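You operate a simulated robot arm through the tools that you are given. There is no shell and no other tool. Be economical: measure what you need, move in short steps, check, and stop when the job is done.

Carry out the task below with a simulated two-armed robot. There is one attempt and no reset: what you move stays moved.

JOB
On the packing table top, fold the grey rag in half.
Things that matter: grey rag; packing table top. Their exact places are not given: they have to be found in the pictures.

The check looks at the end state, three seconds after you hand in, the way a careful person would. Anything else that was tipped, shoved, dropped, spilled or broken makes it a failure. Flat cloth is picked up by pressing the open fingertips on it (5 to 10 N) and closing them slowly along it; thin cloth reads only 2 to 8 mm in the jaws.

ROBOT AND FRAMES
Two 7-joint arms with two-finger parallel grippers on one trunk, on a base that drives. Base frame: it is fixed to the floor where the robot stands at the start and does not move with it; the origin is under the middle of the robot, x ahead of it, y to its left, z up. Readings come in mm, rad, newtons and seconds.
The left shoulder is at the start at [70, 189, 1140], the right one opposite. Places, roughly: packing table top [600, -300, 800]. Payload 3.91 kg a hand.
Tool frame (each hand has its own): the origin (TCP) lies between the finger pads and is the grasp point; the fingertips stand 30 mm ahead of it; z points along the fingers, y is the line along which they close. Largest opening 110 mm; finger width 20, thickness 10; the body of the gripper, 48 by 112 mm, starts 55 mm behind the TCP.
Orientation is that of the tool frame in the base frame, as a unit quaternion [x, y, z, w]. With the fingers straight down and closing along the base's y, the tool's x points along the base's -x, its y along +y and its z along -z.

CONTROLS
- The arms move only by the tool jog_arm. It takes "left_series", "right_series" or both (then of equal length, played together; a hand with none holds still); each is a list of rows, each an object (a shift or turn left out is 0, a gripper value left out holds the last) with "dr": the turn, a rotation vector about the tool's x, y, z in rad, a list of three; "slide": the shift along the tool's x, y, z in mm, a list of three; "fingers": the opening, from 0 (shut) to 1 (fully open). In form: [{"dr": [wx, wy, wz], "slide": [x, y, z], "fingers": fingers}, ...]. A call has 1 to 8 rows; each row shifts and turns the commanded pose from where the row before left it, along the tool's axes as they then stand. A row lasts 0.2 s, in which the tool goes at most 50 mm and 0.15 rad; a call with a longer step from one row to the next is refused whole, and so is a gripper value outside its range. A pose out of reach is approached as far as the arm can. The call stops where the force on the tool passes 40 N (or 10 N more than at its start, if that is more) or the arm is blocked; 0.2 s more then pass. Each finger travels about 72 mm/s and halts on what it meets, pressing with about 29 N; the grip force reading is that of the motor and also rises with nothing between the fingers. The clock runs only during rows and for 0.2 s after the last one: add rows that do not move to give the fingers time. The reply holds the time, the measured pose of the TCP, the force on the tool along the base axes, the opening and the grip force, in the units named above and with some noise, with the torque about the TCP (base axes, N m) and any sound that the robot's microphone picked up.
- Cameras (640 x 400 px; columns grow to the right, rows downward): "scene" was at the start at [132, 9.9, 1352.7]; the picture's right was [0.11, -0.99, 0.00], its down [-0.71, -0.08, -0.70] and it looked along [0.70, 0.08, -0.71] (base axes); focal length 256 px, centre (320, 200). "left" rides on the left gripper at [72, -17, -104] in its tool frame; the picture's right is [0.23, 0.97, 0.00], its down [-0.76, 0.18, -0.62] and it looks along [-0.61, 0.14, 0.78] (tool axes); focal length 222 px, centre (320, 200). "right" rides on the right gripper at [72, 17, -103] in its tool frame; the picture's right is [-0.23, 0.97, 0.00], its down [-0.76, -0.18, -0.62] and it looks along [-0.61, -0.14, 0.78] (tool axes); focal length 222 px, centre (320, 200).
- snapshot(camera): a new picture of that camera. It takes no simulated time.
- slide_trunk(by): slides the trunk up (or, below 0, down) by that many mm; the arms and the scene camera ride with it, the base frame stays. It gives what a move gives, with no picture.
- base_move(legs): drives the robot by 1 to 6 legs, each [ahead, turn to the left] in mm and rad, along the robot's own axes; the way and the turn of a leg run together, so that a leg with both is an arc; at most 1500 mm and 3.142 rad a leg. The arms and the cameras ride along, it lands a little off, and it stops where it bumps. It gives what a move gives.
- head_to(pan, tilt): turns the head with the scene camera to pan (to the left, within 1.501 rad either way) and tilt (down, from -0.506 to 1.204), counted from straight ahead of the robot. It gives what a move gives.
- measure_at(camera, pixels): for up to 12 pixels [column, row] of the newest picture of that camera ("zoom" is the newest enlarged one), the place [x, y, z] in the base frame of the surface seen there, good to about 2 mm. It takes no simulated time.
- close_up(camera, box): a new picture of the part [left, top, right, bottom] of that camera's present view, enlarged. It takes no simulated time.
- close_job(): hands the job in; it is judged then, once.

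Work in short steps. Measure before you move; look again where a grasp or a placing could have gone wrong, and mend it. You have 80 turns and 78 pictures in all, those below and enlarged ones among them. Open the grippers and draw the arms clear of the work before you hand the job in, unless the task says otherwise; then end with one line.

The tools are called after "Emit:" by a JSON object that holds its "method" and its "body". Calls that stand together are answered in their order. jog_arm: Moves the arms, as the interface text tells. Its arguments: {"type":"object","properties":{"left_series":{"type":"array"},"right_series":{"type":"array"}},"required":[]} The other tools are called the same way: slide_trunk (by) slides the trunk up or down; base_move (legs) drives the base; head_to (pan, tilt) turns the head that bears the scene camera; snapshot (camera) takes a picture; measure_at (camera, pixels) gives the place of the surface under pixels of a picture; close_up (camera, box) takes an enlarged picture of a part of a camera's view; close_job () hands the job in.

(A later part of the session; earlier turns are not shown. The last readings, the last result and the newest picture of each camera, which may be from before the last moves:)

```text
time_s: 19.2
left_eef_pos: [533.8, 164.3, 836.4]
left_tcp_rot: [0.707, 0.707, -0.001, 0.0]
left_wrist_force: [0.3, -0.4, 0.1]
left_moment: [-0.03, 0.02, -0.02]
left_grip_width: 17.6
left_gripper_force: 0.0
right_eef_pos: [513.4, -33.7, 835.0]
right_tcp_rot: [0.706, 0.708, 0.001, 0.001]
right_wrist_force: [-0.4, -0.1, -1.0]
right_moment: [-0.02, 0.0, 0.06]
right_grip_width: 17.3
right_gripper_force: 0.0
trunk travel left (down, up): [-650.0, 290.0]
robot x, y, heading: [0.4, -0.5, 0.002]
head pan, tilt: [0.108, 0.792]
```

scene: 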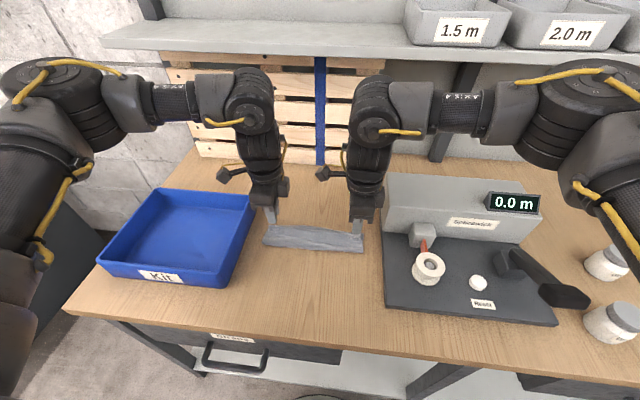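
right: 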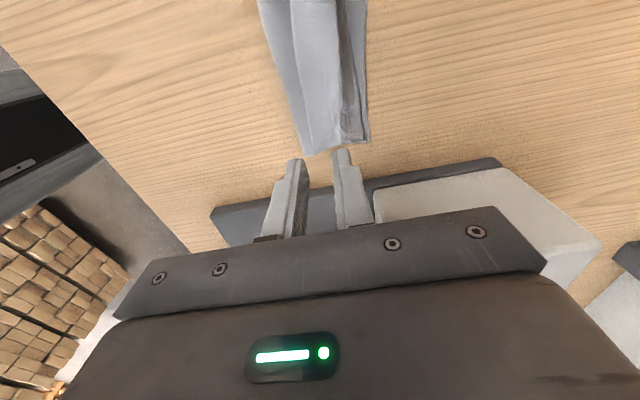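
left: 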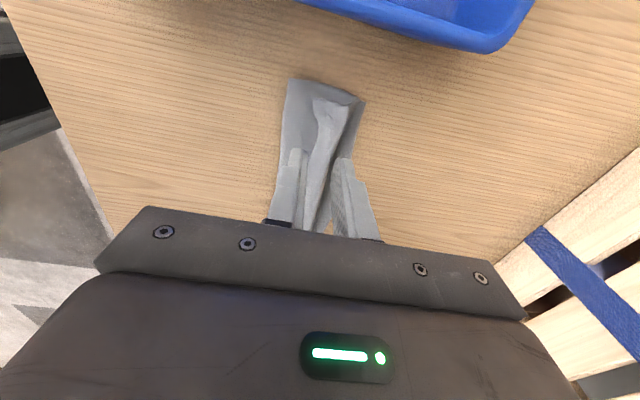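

No contact yet (tips z≈805–806). I shift the right 3 mm and press on.

Emit:
{"method": "jog_arm", "body": {"left_series": [{"slide": [0, 0, 1]}, {"slide": [0, 0, 1]}, {"slide": [0, 0, 0.5]}, {}], "right_series": [{"slide": [0, 3, 0]}, {"slide": [0, 0, 1]}, {"slide": [0, 0, 0.5]}, {}]}}

Emit:
{"method": "close_up", "body": {"camera": "left", "box": [220, 60, 420, 250]}}

Emit:
{"method": "close_up", "body": {"camera": "right", "box": [220, 60, 420, 250]}}

```text
time_s: 20.2
left_eef_pos: [533.0, 165.2, 835.6]
left_tcp_rot: [0.707, 0.707, 0.0, 0.0]
left_wrist_force: [0.5, 0.1, -0.3]
left_moment: [0.0, 0.01, -0.04]
left_grip_width: 17.5
left_gripper_force: 0.1
right_eef_pos: [518.2, -33.0, 834.7]
right_tcp_rot: [0.706, 0.708, 0.001, 0.0]
right_wrist_force: [-0.8, 1.0, 0.8]
right_moment: [0.02, 0.0, 0.0]
right_grip_width: 17.6
right_gripper_force: 0.3
trunk travel left (down, up): [-650.0, 290.0]
robot x, y, heading: [1.2, 2.8, 0.003]
head pan, tilt: [0.108, 0.792]
```

```text
2.11 times, centred on (320, 155) of left
```

zoom: 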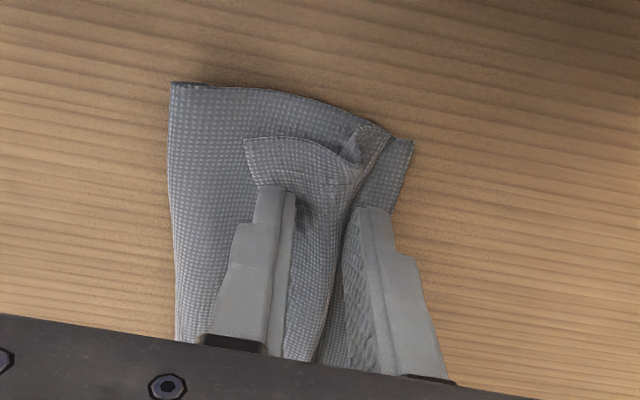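

```text
2.11 times, centred on (320, 155) of right
```

zoom: 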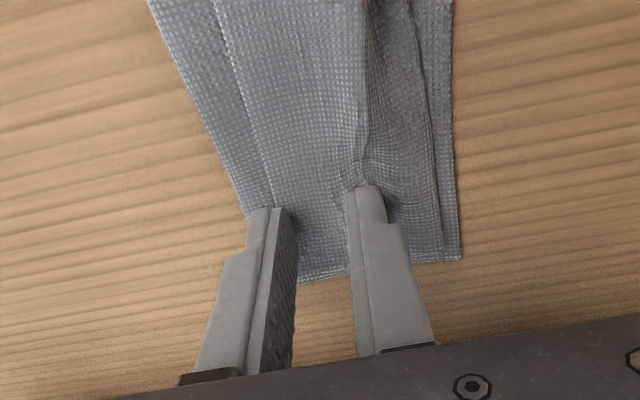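

The right looks good, but the left inner finger is beyond the hem's crest. I raise the left, narrow it to ~9 mm, shift it −5 mm, and come back down.

Emit:
{"method": "jog_arm", "body": {"left_series": [{"slide": [0, 0, -20]}, {"slide": [0, -5, 0], "fingers": 0.085}, {}, {"slide": [0, 0, 12]}, {"slide": [0, 0, 6]}, {"slide": [0, 0, 2]}, {"slide": [0, 0, 1]}, {}]}}

Emit:
{"method": "close_up", "body": {"camera": "left", "box": [220, 60, 420, 250]}}

```text
time_s: 22.0
left_eef_pos: [527.6, 163.9, 834.4]
left_tcp_rot: [0.707, 0.707, 0.001, 0.001]
left_wrist_force: [0.3, 0.1, 6.3]
left_moment: [0.03, -0.01, -0.02]
left_grip_width: 8.9
left_gripper_force: 0.1
right_eef_pos: [518.2, -34.6, 835.1]
right_tcp_rot: [0.706, 0.708, 0.001, 0.0]
right_wrist_force: [0.4, -0.3, 0.2]
right_moment: [0.03, 0.0, -0.03]
right_grip_width: 17.1
right_gripper_force: 0.0
trunk travel left (down, up): [-650.0, 290.0]
robot x, y, heading: [-2.8, 3.7, -0.002]
head pan, tilt: [0.108, 0.792]
```

```text
2.11 times, centred on (320, 155) of left
```

zoom: 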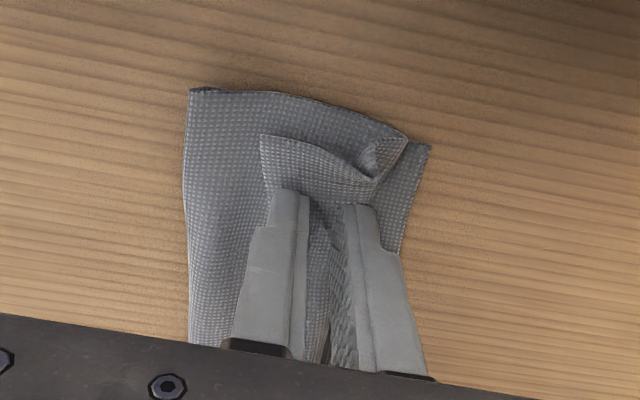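

The left presses at 6 N on the hem. Now I press the right down further.

Emit:
{"method": "jog_arm", "body": {"right_series": [{"slide": [0, 0, 1]}, {"slide": [0, 0, 0.7]}, {}]}}

```text
time_s: 22.8
left_eef_pos: [528.5, 165.3, 833.1]
left_tcp_rot: [0.706, 0.708, 0.001, 0.001]
left_wrist_force: [-0.1, -0.6, 6.9]
left_moment: [0.04, -0.07, -0.02]
left_grip_width: 9.2
left_gripper_force: 0.0
right_eef_pos: [517.6, -34.3, 833.6]
right_tcp_rot: [0.707, 0.707, 0.001, 0.001]
right_wrist_force: [-0.6, -0.1, 4.4]
right_moment: [-0.04, -0.03, 0.0]
right_grip_width: 17.8
right_gripper_force: 0.3
trunk travel left (down, up): [-650.0, 290.0]
robot x, y, heading: [1.3, 3.4, 0.003]
head pan, tilt: [0.108, 0.792]
```

The right presses at 4.4 N. I add 0.4 mm and close both slowly.

Emit:
{"method": "jog_arm", "body": {"left_series": [{}, {"fingers": 0.07}, {"fingers": 0.055}, {"fingers": 0.04}, {"fingers": 0.02}, {"fingers": 0.0}, {}], "right_series": [{"slide": [0, 0, 0.4]}, {"fingers": 0.13}, {"fingers": 0.1}, {"fingers": 0.07}, {"fingers": 0.03}, {"fingers": 0.0}, {}]}}

Emit:
{"method": "close_up", "body": {"camera": "left", "box": [220, 60, 420, 250]}}

Emit:
{"method": "close_up", "body": {"camera": "right", "box": [220, 60, 420, 250]}}

```text
time_s: 24.4
left_eef_pos: [527.6, 164.1, 833.5]
left_tcp_rot: [0.708, 0.707, 0.0, 0.001]
left_wrist_force: [0.8, 0.7, 6.5]
left_moment: [0.06, -0.03, 0.0]
left_grip_width: 0.0
left_gripper_force: 28.9
right_eef_pos: [517.3, -33.2, 833.7]
right_tcp_rot: [0.706, 0.708, 0.001, -0.001]
right_wrist_force: [-0.1, 0.6, 7.9]
right_moment: [-0.04, 0.0, -0.02]
right_grip_width: 0.1
right_gripper_force: 29.2
trunk travel left (down, up): [-650.0, 290.0]
robot x, y, heading: [-1.3, -0.9, 0.0]
head pan, tilt: [0.108, 0.792]
```

```text
2.11 times, centred on (320, 155) of left
```

zoom: 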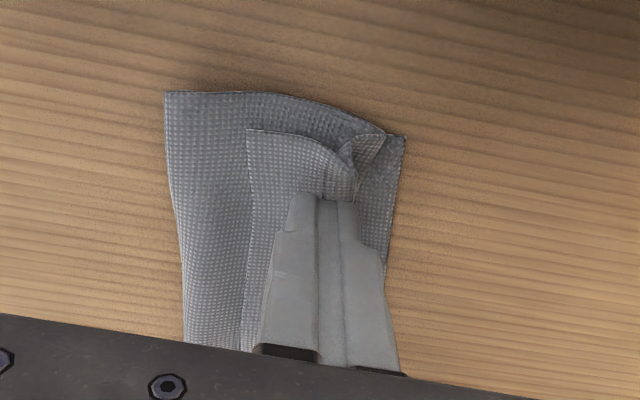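

```text
2.11 times, centred on (320, 155) of right
```

zoom: 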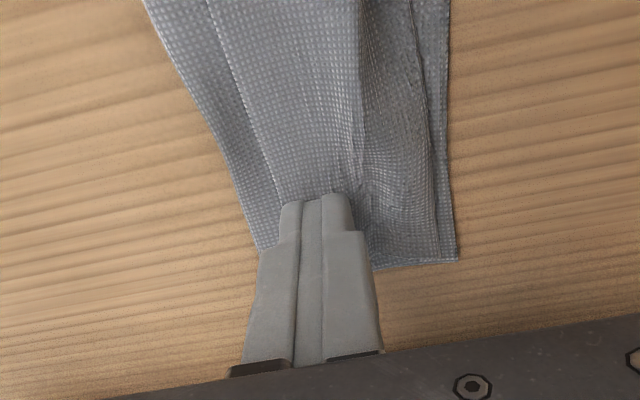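

Both jaws closed empty, but the closed tips press on the hem at ~7 N. I try rolling the hem forward by dragging +x 20 mm.

Emit:
{"method": "jog_arm", "body": {"left_series": [{"slide": [0, 5, 0]}, {"slide": [0, 5, 0]}, {"slide": [0, 5, 0]}, {"slide": [0, 5, 0]}, {}], "right_series": [{"slide": [0, 5, 0]}, {"slide": [0, 5, 0]}, {"slide": [0, 5, 0]}, {"slide": [0, 5, 0]}, {}]}}

Emit:
{"method": "close_up", "body": {"camera": "left", "box": [220, 60, 420, 250]}}

Emit:
{"method": "close_up", "body": {"camera": "right", "box": [220, 60, 420, 250]}}

```text
time_s: 25.6
left_eef_pos: [547.8, 163.7, 833.9]
left_tcp_rot: [0.707, 0.707, 0.001, 0.001]
left_wrist_force: [-1.0, 0.0, 5.6]
left_moment: [0.02, 0.02, -0.04]
left_grip_width: 0.2
left_gripper_force: 29.2
right_eef_pos: [538.8, -34.5, 833.0]
right_tcp_rot: [0.706, 0.708, 0.001, 0.001]
right_wrist_force: [-0.9, -0.3, 5.6]
right_moment: [-0.04, 0.03, -0.01]
right_grip_width: 0.0
right_gripper_force: 29.2
trunk travel left (down, up): [-650.0, 290.0]
robot x, y, heading: [-3.7, -1.9, 0.004]
head pan, tilt: [0.108, 0.792]
```

```text
2.11 times, centred on (320, 155) of left
```

zoom: 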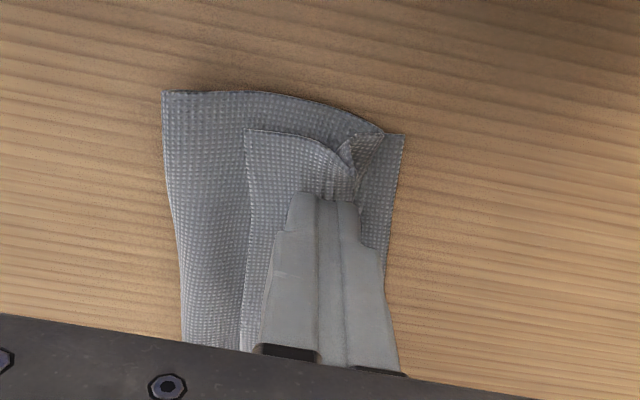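

```text
2.11 times, centred on (320, 155) of right
```

zoom: 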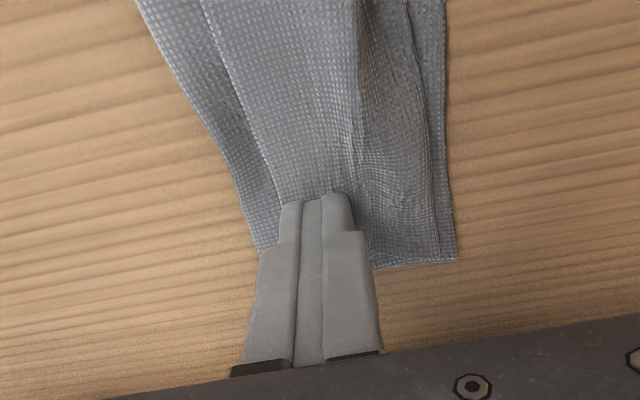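

The whole stack slid with the fingers, so friction with the cloth is good but nothing unrolled. New idea: put one finger of a hand on the body layer near the fold and the other on the hem, then open the jaws so the hem is rolled out forward. I lift and look first.

Emit:
{"method": "jog_arm", "body": {"left_series": [{"slide": [0, 0, -25]}, {"slide": [0, 0, -35]}, {"slide": [0, -20, -10], "fingers": 0.05}, {}], "right_series": [{"slide": [0, 0, -25]}, {"slide": [0, 0, -35]}, {"slide": [0, -14, -10], "fingers": 0.05}, {}]}}

Emit:
{"method": "snapshot", "body": {"camera": "left"}}

Emit:
{"method": "snapshot", "body": {"camera": "right"}}

Emit:
{"method": "close_up", "body": {"camera": "scene", "box": [240, 190, 384, 270]}}

```text
time_s: 26.6
left_eef_pos: [527.7, 163.1, 902.2]
left_tcp_rot: [0.707, 0.707, 0.0, 0.0]
left_wrist_force: [0.2, -0.4, 0.5]
left_moment: [0.01, -0.01, 0.01]
left_grip_width: 5.8
left_gripper_force: 0.1
right_eef_pos: [525.3, -33.5, 903.3]
right_tcp_rot: [0.706, 0.708, 0.001, -0.001]
right_wrist_force: [-1.5, 0.4, -0.3]
right_moment: [0.0, 0.01, -0.02]
right_grip_width: 5.8
right_gripper_force: 0.0
trunk travel left (down, up): [-650.0, 290.0]
robot x, y, heading: [1.2, 1.1, -0.004]
head pan, tilt: [0.108, 0.792]
```

```text
33 pictures are left
```

left: 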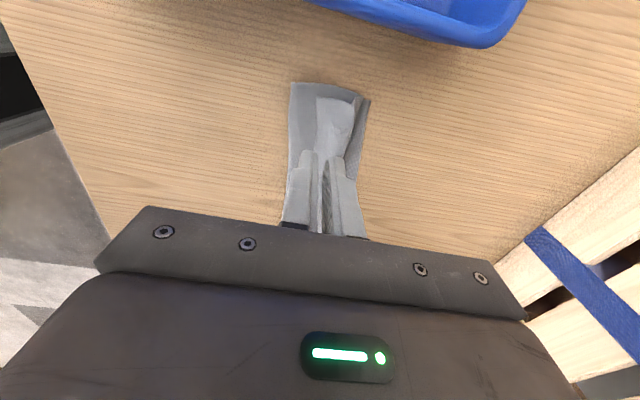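

```text
32 pictures are left
```

right: 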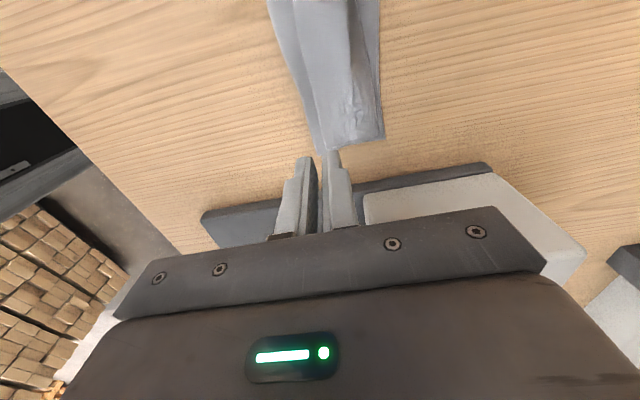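

```text
4.44 times, centred on (312, 230) of scene
```

zoom: 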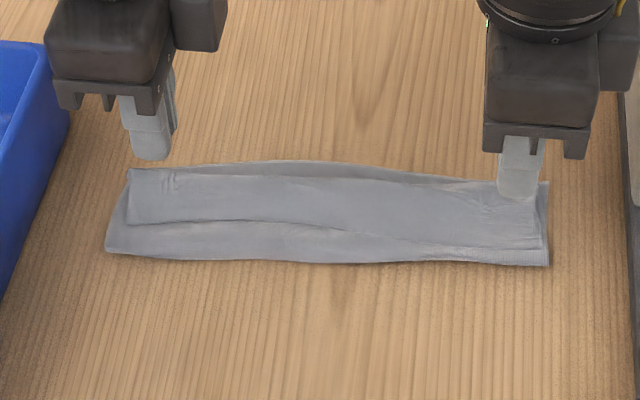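

The strip is flatter now. I measure the fold line, hem edge and far edge along it.

Emit:
{"method": "measure_at", "body": {"camera": "zoom", "pixels": [[150, 252], [150, 220], [150, 175], [230, 258], [230, 222], [230, 172], [310, 262], [310, 228], [310, 168], [400, 260], [400, 238], [400, 180]]}}

Emit:
{"method": "measure_at", "body": {"camera": "right", "pixels": [[320, 130], [326, 148], [330, 130], [322, 100], [340, 130], [355, 110], [372, 130], [380, 130], [305, 90]]}}

Emit:
{"method": "measure_at", "body": {"camera": "left", "pixels": [[292, 100], [317, 110], [317, 130], [310, 145], [340, 130], [352, 105], [366, 105]]}}

```text
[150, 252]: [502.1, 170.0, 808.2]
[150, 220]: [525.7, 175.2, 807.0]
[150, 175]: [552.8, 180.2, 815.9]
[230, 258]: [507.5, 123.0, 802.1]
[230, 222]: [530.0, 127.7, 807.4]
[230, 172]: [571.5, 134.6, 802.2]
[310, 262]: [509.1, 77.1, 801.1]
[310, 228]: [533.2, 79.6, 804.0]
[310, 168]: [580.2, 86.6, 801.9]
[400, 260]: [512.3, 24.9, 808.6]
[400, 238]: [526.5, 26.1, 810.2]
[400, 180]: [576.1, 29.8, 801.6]
```

```text
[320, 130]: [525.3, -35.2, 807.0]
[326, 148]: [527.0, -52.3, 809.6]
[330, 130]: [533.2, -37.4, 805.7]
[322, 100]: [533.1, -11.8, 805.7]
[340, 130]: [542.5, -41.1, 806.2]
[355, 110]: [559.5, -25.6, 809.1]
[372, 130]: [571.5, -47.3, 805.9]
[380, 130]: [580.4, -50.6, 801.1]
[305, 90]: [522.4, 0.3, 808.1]
```

```text
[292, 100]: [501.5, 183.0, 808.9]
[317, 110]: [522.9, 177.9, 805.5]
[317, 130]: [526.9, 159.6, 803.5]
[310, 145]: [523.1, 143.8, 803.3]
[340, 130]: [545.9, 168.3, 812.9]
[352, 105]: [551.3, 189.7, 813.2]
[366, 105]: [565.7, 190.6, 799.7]
```

Fold line x≈500–515, hem edge x≈522–532, crest ≈550–575. I test the opening trick with the left hand at y≈163: near finger at x≈512 on the body layer, far finger at x≈533 on the hem.

Emit:
{"method": "jog_arm", "body": {"left_series": [{"slide": [0, -5, 25], "fingers": 0.1}, {"slide": [0, 0, 25]}, {"slide": [0, 0, 12]}, {"slide": [0, 0, 4]}, {"slide": [0, 0, 1]}, {"slide": [0, 0, 1]}, {"slide": [0, 0, 0.5]}, {}]}}

```text
time_s: 28.4
left_eef_pos: [524.4, 165.8, 835.0]
left_tcp_rot: [0.707, 0.707, 0.0, 0.0]
left_wrist_force: [1.0, -0.3, -0.3]
left_moment: [0.02, 0.0, -0.02]
left_grip_width: 11.2
left_gripper_force: 0.0
right_eef_pos: [524.8, -33.6, 902.2]
right_tcp_rot: [0.707, 0.708, 0.0, 0.001]
right_wrist_force: [-0.4, 0.6, -1.3]
right_moment: [0.02, -0.01, 0.02]
right_grip_width: 5.4
right_gripper_force: 0.1
trunk travel left (down, up): [-650.0, 290.0]
robot x, y, heading: [0.9, 0.3, -0.001]
head pan, tilt: [0.108, 0.792]
```

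I press down 1.6 mm more and check the force.

Emit:
{"method": "jog_arm", "body": {"left_series": [{"slide": [0, 0, 0.8]}, {"slide": [0, 0, 0.8]}, {}]}}

```text
time_s: 29.2
left_eef_pos: [524.9, 165.5, 834.1]
left_tcp_rot: [0.707, 0.707, 0.0, 0.001]
left_wrist_force: [0.1, 0.4, 0.0]
left_moment: [-0.03, -0.03, -0.02]
left_grip_width: 10.9
left_gripper_force: 0.0
right_eef_pos: [525.2, -33.8, 903.1]
right_tcp_rot: [0.707, 0.707, 0.001, 0.0]
right_wrist_force: [0.1, 0.3, 0.6]
right_moment: [0.01, -0.01, -0.01]
right_grip_width: 5.1
right_gripper_force: 0.0
trunk travel left (down, up): [-650.0, 290.0]
robot x, y, heading: [-1.5, -0.2, -0.0]
head pan, tilt: [0.108, 0.792]
```

Still no force; I press another 1.2 mm, then open the jaws slowly while moving +x so the near finger stays put.

Emit:
{"method": "jog_arm", "body": {"left_series": [{"slide": [0, 0, 0.7]}, {"slide": [0, 0, 0.6]}, {}]}}

```text
time_s: 30.0
left_eef_pos: [523.6, 164.0, 833.3]
left_tcp_rot: [0.707, 0.707, 0.001, 0.001]
left_wrist_force: [1.1, 1.1, 7.1]
left_moment: [0.09, -0.13, -0.03]
left_grip_width: 11.5
left_gripper_force: 0.7
right_eef_pos: [523.4, -34.0, 903.2]
right_tcp_rot: [0.706, 0.708, 0.001, 0.0]
right_wrist_force: [-0.1, -1.2, -0.1]
right_moment: [-0.01, 0.0, -0.03]
right_grip_width: 5.6
right_gripper_force: 0.3
trunk travel left (down, up): [-650.0, 290.0]
robot x, y, heading: [0.0, 0.3, -0.003]
head pan, tilt: [0.108, 0.792]
```

7 N contact. I open from 11 to about 55 mm while shifting +x 22 mm.

Emit:
{"method": "jog_arm", "body": {"left_series": [{"slide": [0, 2.7, 0], "fingers": 0.15}, {"slide": [0, 2.7, 0], "fingers": 0.2}, {"slide": [0, 2.7, 0], "fingers": 0.25}, {"slide": [0, 2.7, 0], "fingers": 0.3}, {"slide": [0, 2.7, 0], "fingers": 0.35}, {"slide": [0, 2.7, 0], "fingers": 0.4}, {"slide": [0, 2.7, 0], "fingers": 0.45}, {"slide": [0, 2.7, 0], "fingers": 0.5}]}}

Emit:
{"method": "close_up", "body": {"camera": "left", "box": [220, 60, 420, 250]}}

Emit:
{"method": "close_up", "body": {"camera": "scene", "box": [240, 190, 384, 270]}}

```text
time_s: 31.8
left_eef_pos: [543.7, 164.0, 834.6]
left_tcp_rot: [0.707, 0.707, 0.0, 0.0]
left_wrist_force: [0.2, -0.1, 0.8]
left_moment: [0.08, -0.01, 0.0]
left_grip_width: 54.6
left_gripper_force: 0.1
right_eef_pos: [524.3, -33.2, 902.6]
right_tcp_rot: [0.707, 0.708, 0.002, 0.0]
right_wrist_force: [0.1, 0.1, 0.0]
right_moment: [0.04, 0.01, 0.02]
right_grip_width: 5.4
right_gripper_force: 0.1
trunk travel left (down, up): [-650.0, 290.0]
robot x, y, heading: [-2.6, 0.7, 0.002]
head pan, tilt: [0.108, 0.792]
```

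```text
2.11 times, centred on (320, 155) of left
```

zoom: 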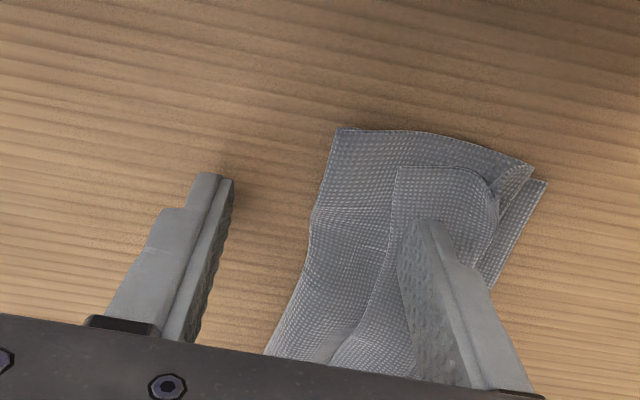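

```text
4.44 times, centred on (312, 230) of scene
```

zoom: 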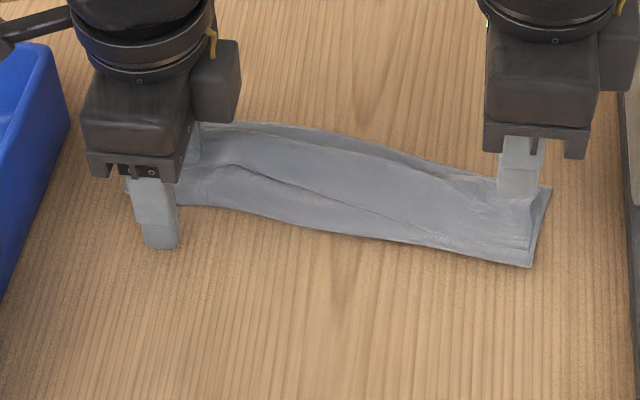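

The cloth moved as one piece again, so sliding won't unroll the hem. New plan: unfold the rag back flat by pinching the hem with a 30 mm opening. Then refold far edge to near edge, where a forward finger tilt is the natural direction. I lift the left hand and look.

Emit:
{"method": "jog_arm", "body": {"left_series": [{"slide": [0, 0, -25]}, {"slide": [0, 0, -40]}, {"slide": [0, 6, 0], "fingers": 0.27}, {}, {}], "right_series": [{}, {"fingers": 0.27}, {"slide": [0, 18, 0]}, {}, {}]}}

Emit:
{"method": "snapshot", "body": {"camera": "left"}}

Emit:
{"method": "snapshot", "body": {"camera": "right"}}

Emit:
{"method": "close_up", "body": {"camera": "scene", "box": [240, 190, 384, 270]}}

```text
time_s: 33.0
left_eef_pos: [550.3, 166.3, 899.7]
left_tcp_rot: [0.707, 0.707, 0.001, 0.001]
left_wrist_force: [0.0, 0.7, 0.5]
left_moment: [-0.02, 0.02, 0.0]
left_grip_width: 29.6
left_gripper_force: 0.1
right_eef_pos: [540.6, -34.2, 902.2]
right_tcp_rot: [0.706, 0.708, 0.0, 0.001]
right_wrist_force: [-0.3, 0.5, 0.5]
right_moment: [0.0, 0.05, 0.03]
right_grip_width: 29.5
right_gripper_force: 0.1
trunk travel left (down, up): [-650.0, 290.0]
robot x, y, heading: [2.6, 5.2, 0.004]
head pan, tilt: [0.108, 0.792]
```

```text
28 pictures are left
```

left: 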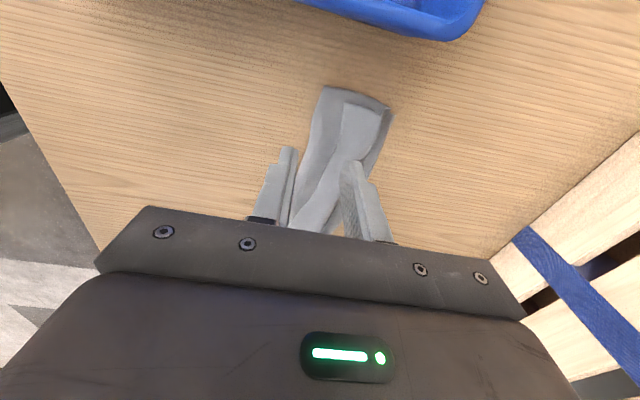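

```text
27 pictures are left
```

right: 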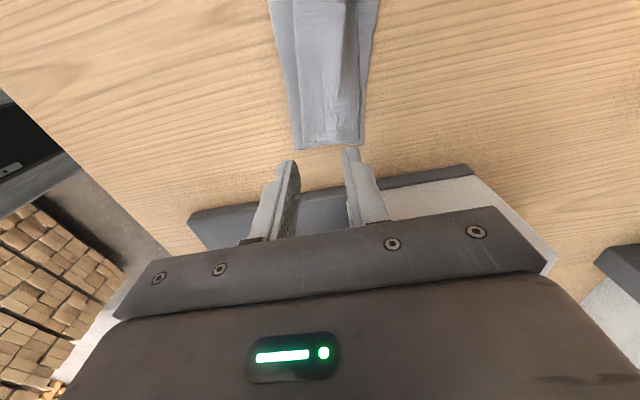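

```text
4.44 times, centred on (312, 230) of scene
```

zoom: 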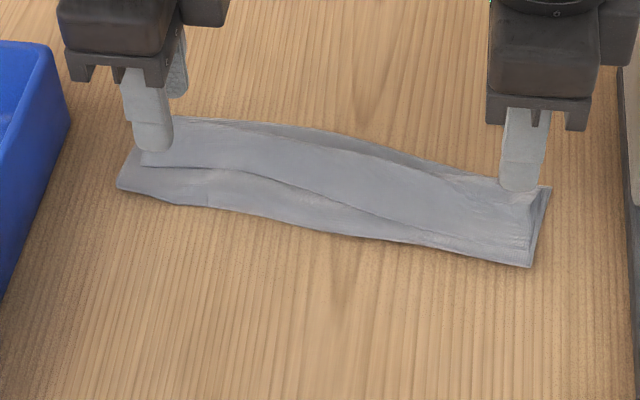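

I measure the hem edge and crest under each hand.

Emit:
{"method": "measure_at", "body": {"camera": "left", "pixels": [[322, 95], [344, 110], [341, 130], [335, 150], [325, 170], [370, 130], [384, 115], [392, 112], [345, 165], [310, 150]]}}

Emit:
{"method": "measure_at", "body": {"camera": "right", "pixels": [[300, 146], [306, 140], [302, 120], [300, 90], [320, 125], [345, 125], [357, 125], [364, 130]]}}

Emit:
{"method": "measure_at", "body": {"camera": "zoom", "pixels": [[145, 168], [240, 170], [240, 130], [330, 192], [330, 145], [420, 218], [420, 165], [500, 235], [500, 255], [180, 205]]}}

```text
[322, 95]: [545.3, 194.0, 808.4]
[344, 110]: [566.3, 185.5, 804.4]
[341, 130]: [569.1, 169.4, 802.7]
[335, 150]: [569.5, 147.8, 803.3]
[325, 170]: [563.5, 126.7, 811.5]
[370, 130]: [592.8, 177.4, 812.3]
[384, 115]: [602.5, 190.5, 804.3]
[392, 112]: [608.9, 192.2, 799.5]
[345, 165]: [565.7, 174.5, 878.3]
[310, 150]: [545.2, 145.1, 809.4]
```

```text
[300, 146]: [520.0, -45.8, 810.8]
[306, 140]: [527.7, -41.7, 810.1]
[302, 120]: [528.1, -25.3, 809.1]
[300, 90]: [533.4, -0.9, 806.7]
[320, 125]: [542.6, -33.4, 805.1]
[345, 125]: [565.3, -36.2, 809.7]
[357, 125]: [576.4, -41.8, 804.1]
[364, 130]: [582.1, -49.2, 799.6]
```

```text
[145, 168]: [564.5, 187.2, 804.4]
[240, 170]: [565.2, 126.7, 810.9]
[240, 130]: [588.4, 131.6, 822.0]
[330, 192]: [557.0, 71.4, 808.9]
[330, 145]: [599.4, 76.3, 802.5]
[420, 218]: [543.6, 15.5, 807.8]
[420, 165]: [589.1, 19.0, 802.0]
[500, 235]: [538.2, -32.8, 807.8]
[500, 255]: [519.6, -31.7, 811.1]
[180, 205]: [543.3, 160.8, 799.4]
```

Left hem spans x≈567–597, right x≈525–573. I centre the left at x≈582 with a 24 mm opening and the right at x≈543 with 30 mm, and go down to near contact.

Emit:
{"method": "jog_arm", "body": {"left_series": [{"slide": [0, 16, 0], "fingers": 0.22}, {"slide": [0, 16, 15]}, {"slide": [0, 0, 25]}, {"slide": [0, 0, 20]}, {"slide": [0, 0, 4]}, {"slide": [0, 0, 1.5]}, {}], "right_series": [{"slide": [0, 2, 0]}, {"slide": [0, 0, 15]}, {"slide": [0, 0, 25]}, {"slide": [0, 0, 20]}, {"slide": [0, 0, 6]}, {"slide": [0, 0, 1.5]}, {}]}}

Emit:
{"method": "close_up", "body": {"camera": "left", "box": [220, 60, 420, 250]}}

```text
time_s: 34.6
left_eef_pos: [582.7, 166.5, 835.2]
left_tcp_rot: [0.707, 0.707, 0.001, 0.001]
left_wrist_force: [1.3, 1.4, 9.7]
left_moment: [0.13, -0.18, -0.01]
left_grip_width: 24.7
left_gripper_force: 0.9
right_eef_pos: [543.2, -34.9, 835.5]
right_tcp_rot: [0.707, 0.708, 0.0, 0.0]
right_wrist_force: [0.5, -0.2, 0.1]
right_moment: [0.02, -0.01, 0.01]
right_grip_width: 29.9
right_gripper_force: 0.1
trunk travel left (down, up): [-650.0, 290.0]
robot x, y, heading: [1.3, 0.7, -0.003]
head pan, tilt: [0.108, 0.792]
```

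```text
2.11 times, centred on (320, 155) of left
```

zoom: 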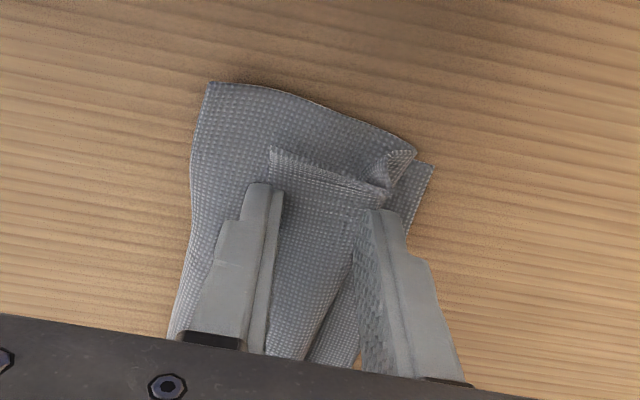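

Left presses at 9.7 N, mostly on the far finger; right has no contact yet. I press both a little and close slowly.

Emit:
{"method": "jog_arm", "body": {"left_series": [{"slide": [0, 0, 0.5]}, {}, {}], "right_series": [{"slide": [0, 0, 1]}, {"slide": [0, 0, 1]}, {}]}}

```text
time_s: 35.4
left_eef_pos: [581.3, 165.6, 832.5]
left_tcp_rot: [0.707, 0.707, 0.001, 0.002]
left_wrist_force: [3.9, 3.9, 22.1]
left_moment: [0.29, -0.35, -0.01]
left_grip_width: 25.1
left_gripper_force: 0.7
right_eef_pos: [542.3, -35.0, 834.2]
right_tcp_rot: [0.706, 0.708, 0.002, 0.001]
right_wrist_force: [0.1, 0.2, 1.0]
right_moment: [0.0, -0.02, 0.02]
right_grip_width: 29.8
right_gripper_force: 0.1
trunk travel left (down, up): [-650.0, 290.0]
robot x, y, heading: [2.4, -0.9, -0.003]
head pan, tilt: [0.108, 0.792]
```

Left is at 22 N, so I back it off 0.5 mm; right goes 1 mm more; then both close slowly.

Emit:
{"method": "jog_arm", "body": {"left_series": [{"slide": [0, 0, -0.5]}, {"fingers": 0.18}, {"fingers": 0.145}, {"fingers": 0.11}, {"fingers": 0.075}, {"fingers": 0.04}, {"fingers": 0.0}, {}], "right_series": [{"slide": [0, 0, 1.2]}, {"fingers": 0.225}, {"fingers": 0.18}, {"fingers": 0.135}, {"fingers": 0.09}, {"fingers": 0.045}, {"fingers": 0.0}, {}]}}

Emit:
{"method": "close_up", "body": {"camera": "left", "box": [220, 60, 420, 250]}}

Emit:
{"method": "close_up", "body": {"camera": "right", "box": [220, 60, 420, 250]}}

```text
time_s: 37.2
left_eef_pos: [581.8, 165.6, 832.7]
left_tcp_rot: [0.707, 0.707, 0.0, 0.001]
left_wrist_force: [4.2, -1.1, 13.1]
left_moment: [0.08, -0.11, -0.01]
left_grip_width: 0.1
left_gripper_force: 29.5
right_eef_pos: [541.4, -33.5, 833.8]
right_tcp_rot: [0.707, 0.708, 0.002, 0.0]
right_wrist_force: [2.9, -0.7, 16.4]
right_moment: [-0.07, -0.1, 0.01]
right_grip_width: 2.2
right_gripper_force: 28.8
trunk travel left (down, up): [-650.0, 290.0]
robot x, y, heading: [-5.2, -1.5, -0.004]
head pan, tilt: [0.108, 0.792]
```

```text
2.11 times, centred on (320, 155) of left
```

zoom: 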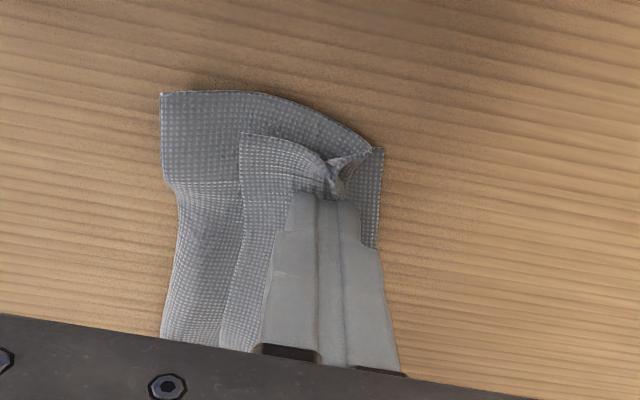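

```text
2.11 times, centred on (320, 155) of right
```

zoom: 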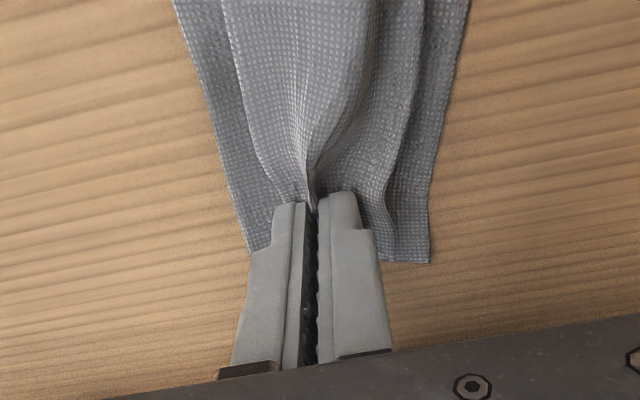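

The right hand holds the hem (2.2 mm); the left closed empty. I raise the left clear and use the right to carry the hem back toward −x to unfold the rag.

Emit:
{"method": "jog_arm", "body": {"left_series": [{"slide": [0, 0, -30]}, {"slide": [0, 0, -40]}, {"fingers": 0.27}, {}, {}, {}, {}, {}], "right_series": [{"slide": [0, 0, -20]}, {"slide": [0, -5, -25]}, {"slide": [0, -20, -15]}, {"slide": [0, -25, 0]}, {"slide": [0, -25, 0]}, {"slide": [0, -25, 10]}, {"slide": [0, -20, 15]}, {"slide": [0, -20, 15]}]}}

Emit:
{"method": "snapshot", "body": {"camera": "scene"}}

```text
time_s: 39.0
left_eef_pos: [581.1, 164.2, 902.6]
left_tcp_rot: [0.707, 0.707, 0.0, 0.0]
left_wrist_force: [-0.9, 0.0, -0.6]
left_moment: [0.0, 0.0, 0.01]
left_grip_width: 29.5
left_gripper_force: 0.0
right_eef_pos: [401.9, -35.4, 853.6]
right_tcp_rot: [0.707, 0.707, 0.0, 0.0]
right_wrist_force: [-0.2, -0.3, -0.1]
right_moment: [0.03, 0.02, 0.01]
right_grip_width: 2.2
right_gripper_force: 29.1
trunk travel left (down, up): [-650.0, 290.0]
robot x, y, heading: [-0.6, 3.0, -0.004]
head pan, tilt: [0.108, 0.792]
```

```text
22 pictures are left
```

scene: 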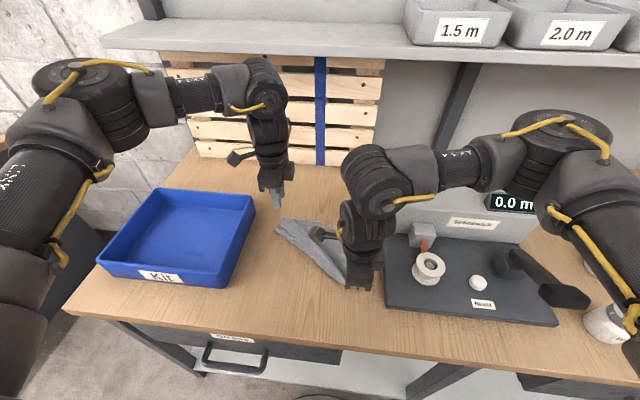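

The right side is unfolded while the left is still doubled. I lower and release the right, and raise it clear.

Emit:
{"method": "jog_arm", "body": {"right_series": [{"slide": [0, -5, 12]}, {"slide": [0, 0, 5]}, {"fingers": 0.1}, {"fingers": 0.2}, {"fingers": 0.27}, {"slide": [0, 0, -25]}, {"slide": [0, -20, -40]}, {"slide": [-20, -20, -20]}]}}

Emit:
{"method": "close_up", "body": {"camera": "scene", "box": [220, 190, 400, 310]}}

```text
time_s: 40.8
left_eef_pos: [581.1, 164.8, 904.1]
left_tcp_rot: [0.707, 0.707, 0.0, -0.001]
left_wrist_force: [-0.6, 0.0, -0.1]
left_moment: [0.03, 0.01, 0.02]
left_grip_width: 29.7
left_gripper_force: 0.1
right_eef_pos: [358.1, -56.1, 919.6]
right_tcp_rot: [0.707, 0.707, 0.001, 0.0]
right_wrist_force: [-0.5, -0.9, 0.2]
right_moment: [0.01, 0.0, 0.02]
right_grip_width: 30.1
right_gripper_force: 0.1
trunk travel left (down, up): [-650.0, 290.0]
robot x, y, heading: [0.3, 3.2, -0.003]
head pan, tilt: [0.108, 0.792]
```

```text
3.33 times, centred on (310, 250) of scene
```

zoom: 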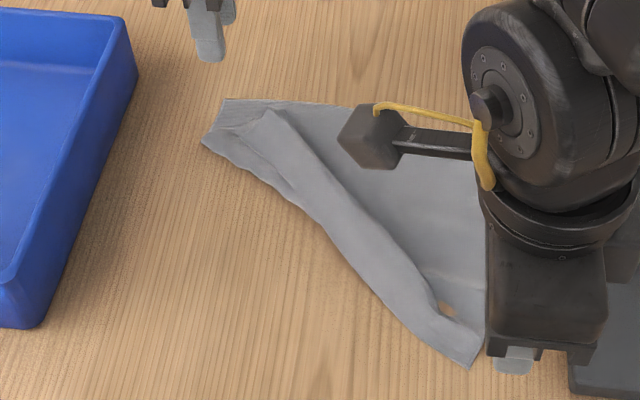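

I measure the diagonal fold and the turned-over left near corner (zoom ~(268,112)).

Emit:
{"method": "measure_at", "body": {"camera": "zoom", "pixels": [[268, 114], [208, 143], [226, 101], [468, 362], [285, 150], [262, 135], [245, 128], [300, 200], [340, 225], [380, 300], [430, 320], [270, 165]]}}

Emit:
{"method": "snapshot", "body": {"camera": "left"}}

```text
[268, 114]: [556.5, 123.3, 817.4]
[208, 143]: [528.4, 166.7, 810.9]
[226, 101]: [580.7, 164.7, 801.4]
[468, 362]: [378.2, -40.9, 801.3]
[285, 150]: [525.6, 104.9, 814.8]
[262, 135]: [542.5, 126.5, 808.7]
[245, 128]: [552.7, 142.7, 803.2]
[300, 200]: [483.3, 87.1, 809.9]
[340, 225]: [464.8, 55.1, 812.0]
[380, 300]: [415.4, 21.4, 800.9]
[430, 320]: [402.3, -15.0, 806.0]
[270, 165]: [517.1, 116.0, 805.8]
```

```text
20 pictures are left
```

left: 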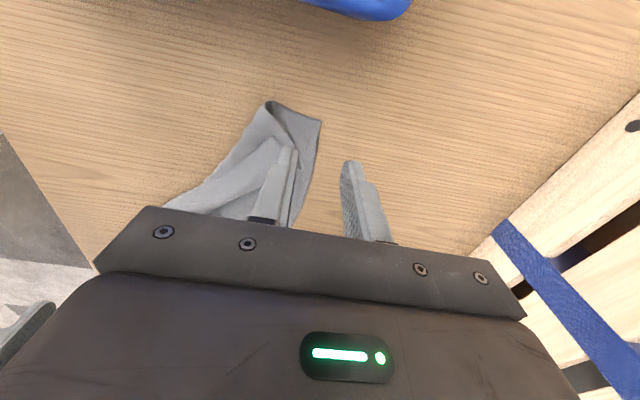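

The turned-over flap lies around [528, 112]. I move the left hand there with a 30 mm opening and descend.

Emit:
{"method": "jog_arm", "body": {"left_series": [{"slide": [-27, -27, 0], "fingers": 0.27}, {"slide": [-26, -26, 0]}, {"slide": [0, 0, 30]}, {"slide": [0, 0, 25]}, {"slide": [0, 0, 10]}, {"slide": [0, 0, 2]}, {"slide": [0, 0, 1]}, {}], "right_series": [{"slide": [-20, 0, 0]}, {"slide": [-20, 0, 0]}, {}, {}, {}, {}, {}, {}]}}

Emit:
{"method": "close_up", "body": {"camera": "left", "box": [220, 60, 420, 250]}}

```text
time_s: 42.6
left_eef_pos: [529.6, 110.2, 835.2]
left_tcp_rot: [0.707, 0.707, 0.0, 0.0]
left_wrist_force: [-0.7, -0.1, 1.0]
left_moment: [-0.01, -0.02, -0.01]
left_grip_width: 29.6
left_gripper_force: 0.1
right_eef_pos: [360.8, -94.5, 921.0]
right_tcp_rot: [0.707, 0.708, 0.001, 0.0]
right_wrist_force: [1.4, -0.3, 0.5]
right_moment: [0.02, -0.01, -0.02]
right_grip_width: 29.2
right_gripper_force: 0.0
trunk travel left (down, up): [-650.0, 290.0]
robot x, y, heading: [-1.5, 3.2, -0.004]
head pan, tilt: [0.108, 0.792]
```

```text
2.11 times, centred on (320, 155) of left
```

zoom: 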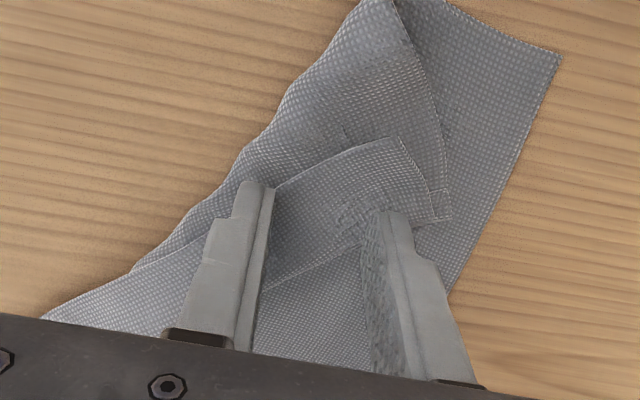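

The hem flap lies between the two fingers. I press gently.

Emit:
{"method": "jog_arm", "body": {"left_series": [{"slide": [0, 0, 1]}, {"slide": [0, 0, 0.7]}, {}]}}

```text
time_s: 43.4
left_eef_pos: [530.0, 110.9, 834.4]
left_tcp_rot: [0.707, 0.707, 0.0, 0.0]
left_wrist_force: [1.0, -2.9, 10.8]
left_moment: [-0.03, -0.2, -0.08]
left_grip_width: 30.1
left_gripper_force: 0.1
right_eef_pos: [360.3, -95.4, 921.2]
right_tcp_rot: [0.706, 0.708, 0.002, 0.0]
right_wrist_force: [0.3, 0.2, -0.1]
right_moment: [0.0, 0.02, -0.01]
right_grip_width: 29.8
right_gripper_force: 0.0
trunk travel left (down, up): [-650.0, 290.0]
robot x, y, heading: [1.5, 2.8, 0.004]
head pan, tilt: [0.108, 0.792]
```

10.8 N; I close slowly.

Emit:
{"method": "jog_arm", "body": {"left_series": [{"fingers": 0.23}, {"fingers": 0.19}, {"fingers": 0.15}, {"fingers": 0.11}, {"fingers": 0.07}, {"fingers": 0.03}, {"fingers": 0.0}, {}]}}

```text
time_s: 45.2
left_eef_pos: [530.2, 111.4, 832.7]
left_tcp_rot: [0.707, 0.708, 0.001, 0.001]
left_wrist_force: [3.7, 0.9, 16.5]
left_moment: [0.09, -0.19, 0.01]
left_grip_width: 0.0
left_gripper_force: 28.7
right_eef_pos: [359.0, -94.1, 921.5]
right_tcp_rot: [0.706, 0.708, 0.002, 0.0]
right_wrist_force: [0.2, 0.4, 0.4]
right_moment: [-0.04, 0.02, -0.02]
right_grip_width: 29.8
right_gripper_force: 0.1
trunk travel left (down, up): [-650.0, 290.0]
robot x, y, heading: [-1.9, 1.4, 0.004]
head pan, tilt: [0.108, 0.792]
```

It closed empty; only the far finger was loaded. I lift, reopen, and look at the flap again.

Emit:
{"method": "jog_arm", "body": {"left_series": [{"slide": [0, 0, -20]}, {"slide": [0, 0, -20], "fingers": 0.27}, {"slide": [0, 8, 0]}, {}]}}

Emit:
{"method": "snapshot", "body": {"camera": "left"}}

Emit:
{"method": "close_up", "body": {"camera": "scene", "box": [220, 190, 400, 310]}}

```text
time_s: 46.2
left_eef_pos: [537.5, 110.7, 873.2]
left_tcp_rot: [0.707, 0.707, 0.0, -0.001]
left_wrist_force: [0.4, -0.4, 0.2]
left_moment: [0.01, 0.03, 0.04]
left_grip_width: 29.8
left_gripper_force: 0.0
right_eef_pos: [361.9, -94.6, 921.0]
right_tcp_rot: [0.706, 0.708, 0.002, 0.0]
right_wrist_force: [-0.4, -0.5, 0.6]
right_moment: [0.01, -0.01, 0.02]
right_grip_width: 29.8
right_gripper_force: 0.1
trunk travel left (down, up): [-650.0, 290.0]
robot x, y, heading: [3.4, 3.5, 0.0]
head pan, tilt: [0.108, 0.792]
```

```text
18 pictures are left
```

left: 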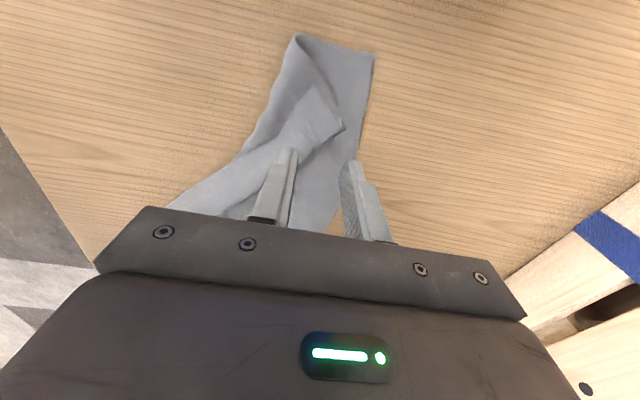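

```text
3.33 times, centred on (310, 250) of scene
```

zoom: 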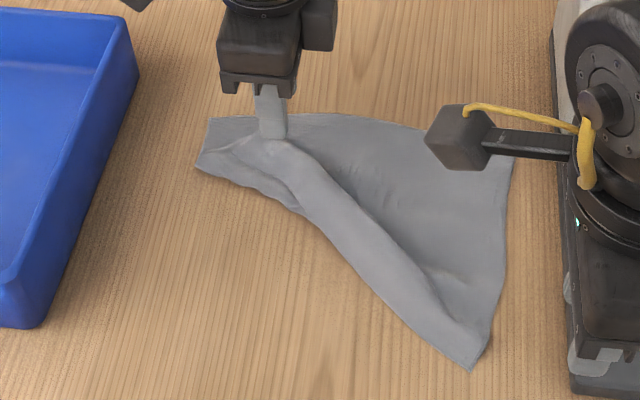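

I measure the flap tip in the new left picture.

Emit:
{"method": "measure_at", "body": {"camera": "left", "pixels": [[318, 88], [341, 128], [330, 110], [315, 115], [310, 140], [300, 110], [280, 130], [322, 138], [260, 160], [230, 190], [295, 85]]}}

Emit:
{"method": "close_up", "body": {"camera": "left", "box": [200, 30, 400, 220]}}

```text
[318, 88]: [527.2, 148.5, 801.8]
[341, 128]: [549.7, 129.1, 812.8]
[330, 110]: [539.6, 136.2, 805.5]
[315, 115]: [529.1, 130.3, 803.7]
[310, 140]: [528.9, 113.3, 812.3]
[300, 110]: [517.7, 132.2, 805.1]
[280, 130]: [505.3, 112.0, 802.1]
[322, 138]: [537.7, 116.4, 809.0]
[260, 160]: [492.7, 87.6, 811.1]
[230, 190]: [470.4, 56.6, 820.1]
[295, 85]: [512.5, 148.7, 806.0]
```

```text
2.11 times, centred on (300, 125) of left
```

zoom: 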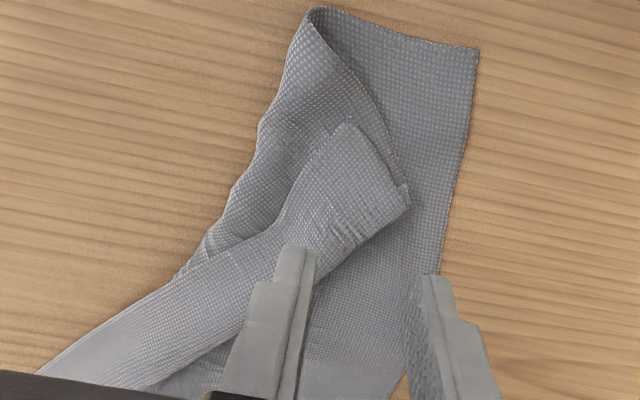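

The flap tip is centred near [536, 134], its width running along (0.77, −0.64). I turn the left gripper 0.69 rad to close across that width and move over it.

Emit:
{"method": "jog_arm", "body": {"left_series": [{"slide": [12, 0, 0]}, {"slide": [11, -2, 0]}, {"dr": [0, 0, 0.138]}, {"dr": [0, 0, 0.138]}, {"dr": [0, 0, 0.138]}, {"dr": [0, 0, 0.138]}, {"dr": [0, 0, 0.138]}, {"slide": [0, 0, 25]}]}}

Emit:
{"method": "close_up", "body": {"camera": "left", "box": [220, 60, 420, 250]}}

```text
time_s: 48.0
left_eef_pos: [537.4, 135.6, 847.9]
left_tcp_rot: [0.905, 0.425, -0.001, 0.001]
left_wrist_force: [-0.6, 0.0, 0.4]
left_moment: [-0.01, -0.02, -0.01]
left_grip_width: 29.7
left_gripper_force: 0.1
right_eef_pos: [361.2, -94.6, 920.6]
right_tcp_rot: [0.707, 0.707, 0.0, 0.0]
right_wrist_force: [0.8, 0.2, -0.1]
right_moment: [-0.01, 0.01, 0.0]
right_grip_width: 29.7
right_gripper_force: 0.1
trunk travel left (down, up): [-650.0, 290.0]
robot x, y, heading: [-0.2, 1.4, -0.002]
head pan, tilt: [0.108, 0.792]
```

```text
2.11 times, centred on (320, 155) of left
```

zoom: 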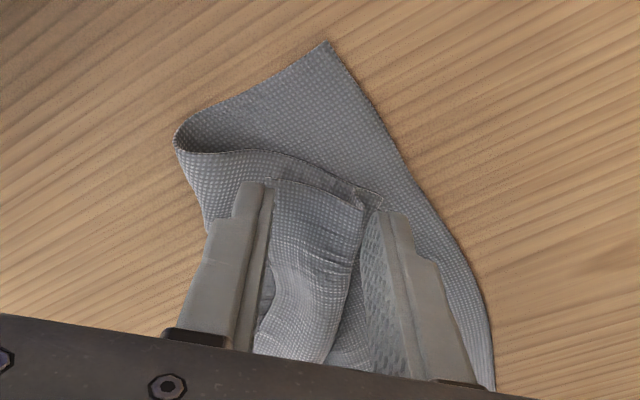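

The flap lies just between the fingers. I press down to contact.

Emit:
{"method": "jog_arm", "body": {"left_series": [{"slide": [0, 0, 9]}, {"slide": [0, 0, 3]}, {"slide": [0, 0, 1.5]}, {"slide": [0, 0, 1]}, {}]}}

```text
time_s: 49.2
left_eef_pos: [535.6, 134.3, 833.8]
left_tcp_rot: [0.904, 0.427, 0.0, 0.001]
left_wrist_force: [1.1, -2.0, 6.5]
left_moment: [-0.09, -0.1, -0.01]
left_grip_width: 30.0
left_gripper_force: 0.4
right_eef_pos: [359.1, -93.7, 920.3]
right_tcp_rot: [0.706, 0.708, 0.001, 0.0]
right_wrist_force: [0.1, 0.6, -0.9]
right_moment: [0.03, -0.01, 0.01]
right_grip_width: 29.8
right_gripper_force: 0.1
trunk travel left (down, up): [-650.0, 290.0]
robot x, y, heading: [2.8, -0.1, 0.002]
head pan, tilt: [0.108, 0.792]
```

6.5 N; I close slowly and see what is held.

Emit:
{"method": "jog_arm", "body": {"left_series": [{"fingers": 0.23}, {"fingers": 0.19}, {"fingers": 0.15}, {"fingers": 0.11}, {"fingers": 0.07}, {"fingers": 0.03}, {"fingers": 0.0}, {}]}}

Emit:
{"method": "close_up", "body": {"camera": "left", "box": [220, 60, 420, 250]}}

```text
time_s: 51.0
left_eef_pos: [535.9, 134.6, 834.5]
left_tcp_rot: [0.905, 0.426, 0.0, 0.001]
left_wrist_force: [2.9, -1.8, 12.9]
left_moment: [-0.06, -0.04, 0.02]
left_grip_width: 0.0
left_gripper_force: 28.6
right_eef_pos: [361.5, -94.3, 921.8]
right_tcp_rot: [0.707, 0.707, 0.0, 0.001]
right_wrist_force: [-0.1, 0.1, 1.2]
right_moment: [-0.02, 0.02, 0.0]
right_grip_width: 29.5
right_gripper_force: 0.0
trunk travel left (down, up): [-650.0, 290.0]
robot x, y, heading: [0.3, 3.0, 0.002]
head pan, tilt: [0.108, 0.792]
```

```text
2.11 times, centred on (320, 155) of left
```

zoom: 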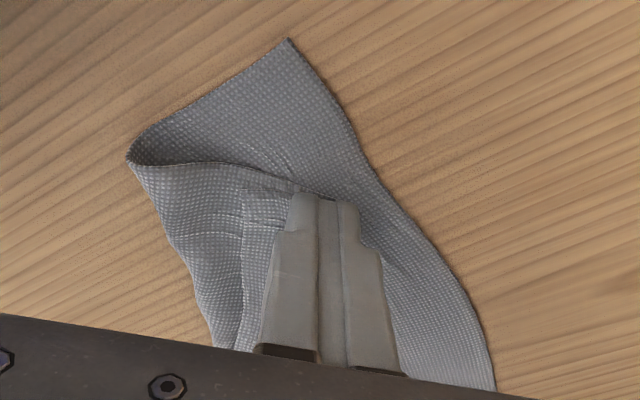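

Empty again. The doubled strip is flatter and wider further along, near [484, 74]. I raise the left, move there along the strip with a 22 mm opening, and look before pressing.

Emit:
{"method": "jog_arm", "body": {"left_series": [{"slide": [0, 0, -30]}, {"slide": [-40, 0, 0], "fingers": 0.22}, {"slide": [-40, -1, 0]}, {"slide": [0, 0, 20]}, {}]}}

Emit:
{"method": "close_up", "body": {"camera": "left", "box": [200, 40, 440, 250]}}

```text
time_s: 52.2
left_eef_pos: [484.7, 73.9, 843.2]
left_tcp_rot: [0.905, 0.426, 0.0, 0.0]
left_wrist_force: [-0.1, -0.5, 0.3]
left_moment: [0.02, 0.0, 0.0]
left_grip_width: 24.3
left_gripper_force: 0.0
right_eef_pos: [360.9, -95.2, 922.8]
right_tcp_rot: [0.707, 0.707, 0.001, 0.0]
right_wrist_force: [-0.3, -0.7, -0.1]
right_moment: [0.01, 0.0, 0.0]
right_grip_width: 29.4
right_gripper_force: 0.1
trunk travel left (down, up): [-650.0, 290.0]
robot x, y, heading: [4.1, 3.5, 0.0]
head pan, tilt: [0.108, 0.792]
```

```text
1.90 times, centred on (320, 145) of left
```

zoom: 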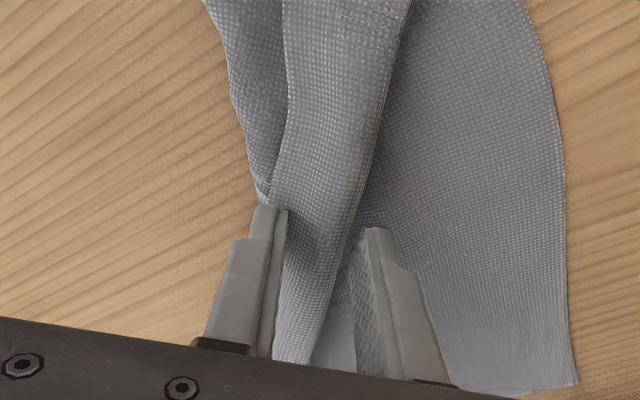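

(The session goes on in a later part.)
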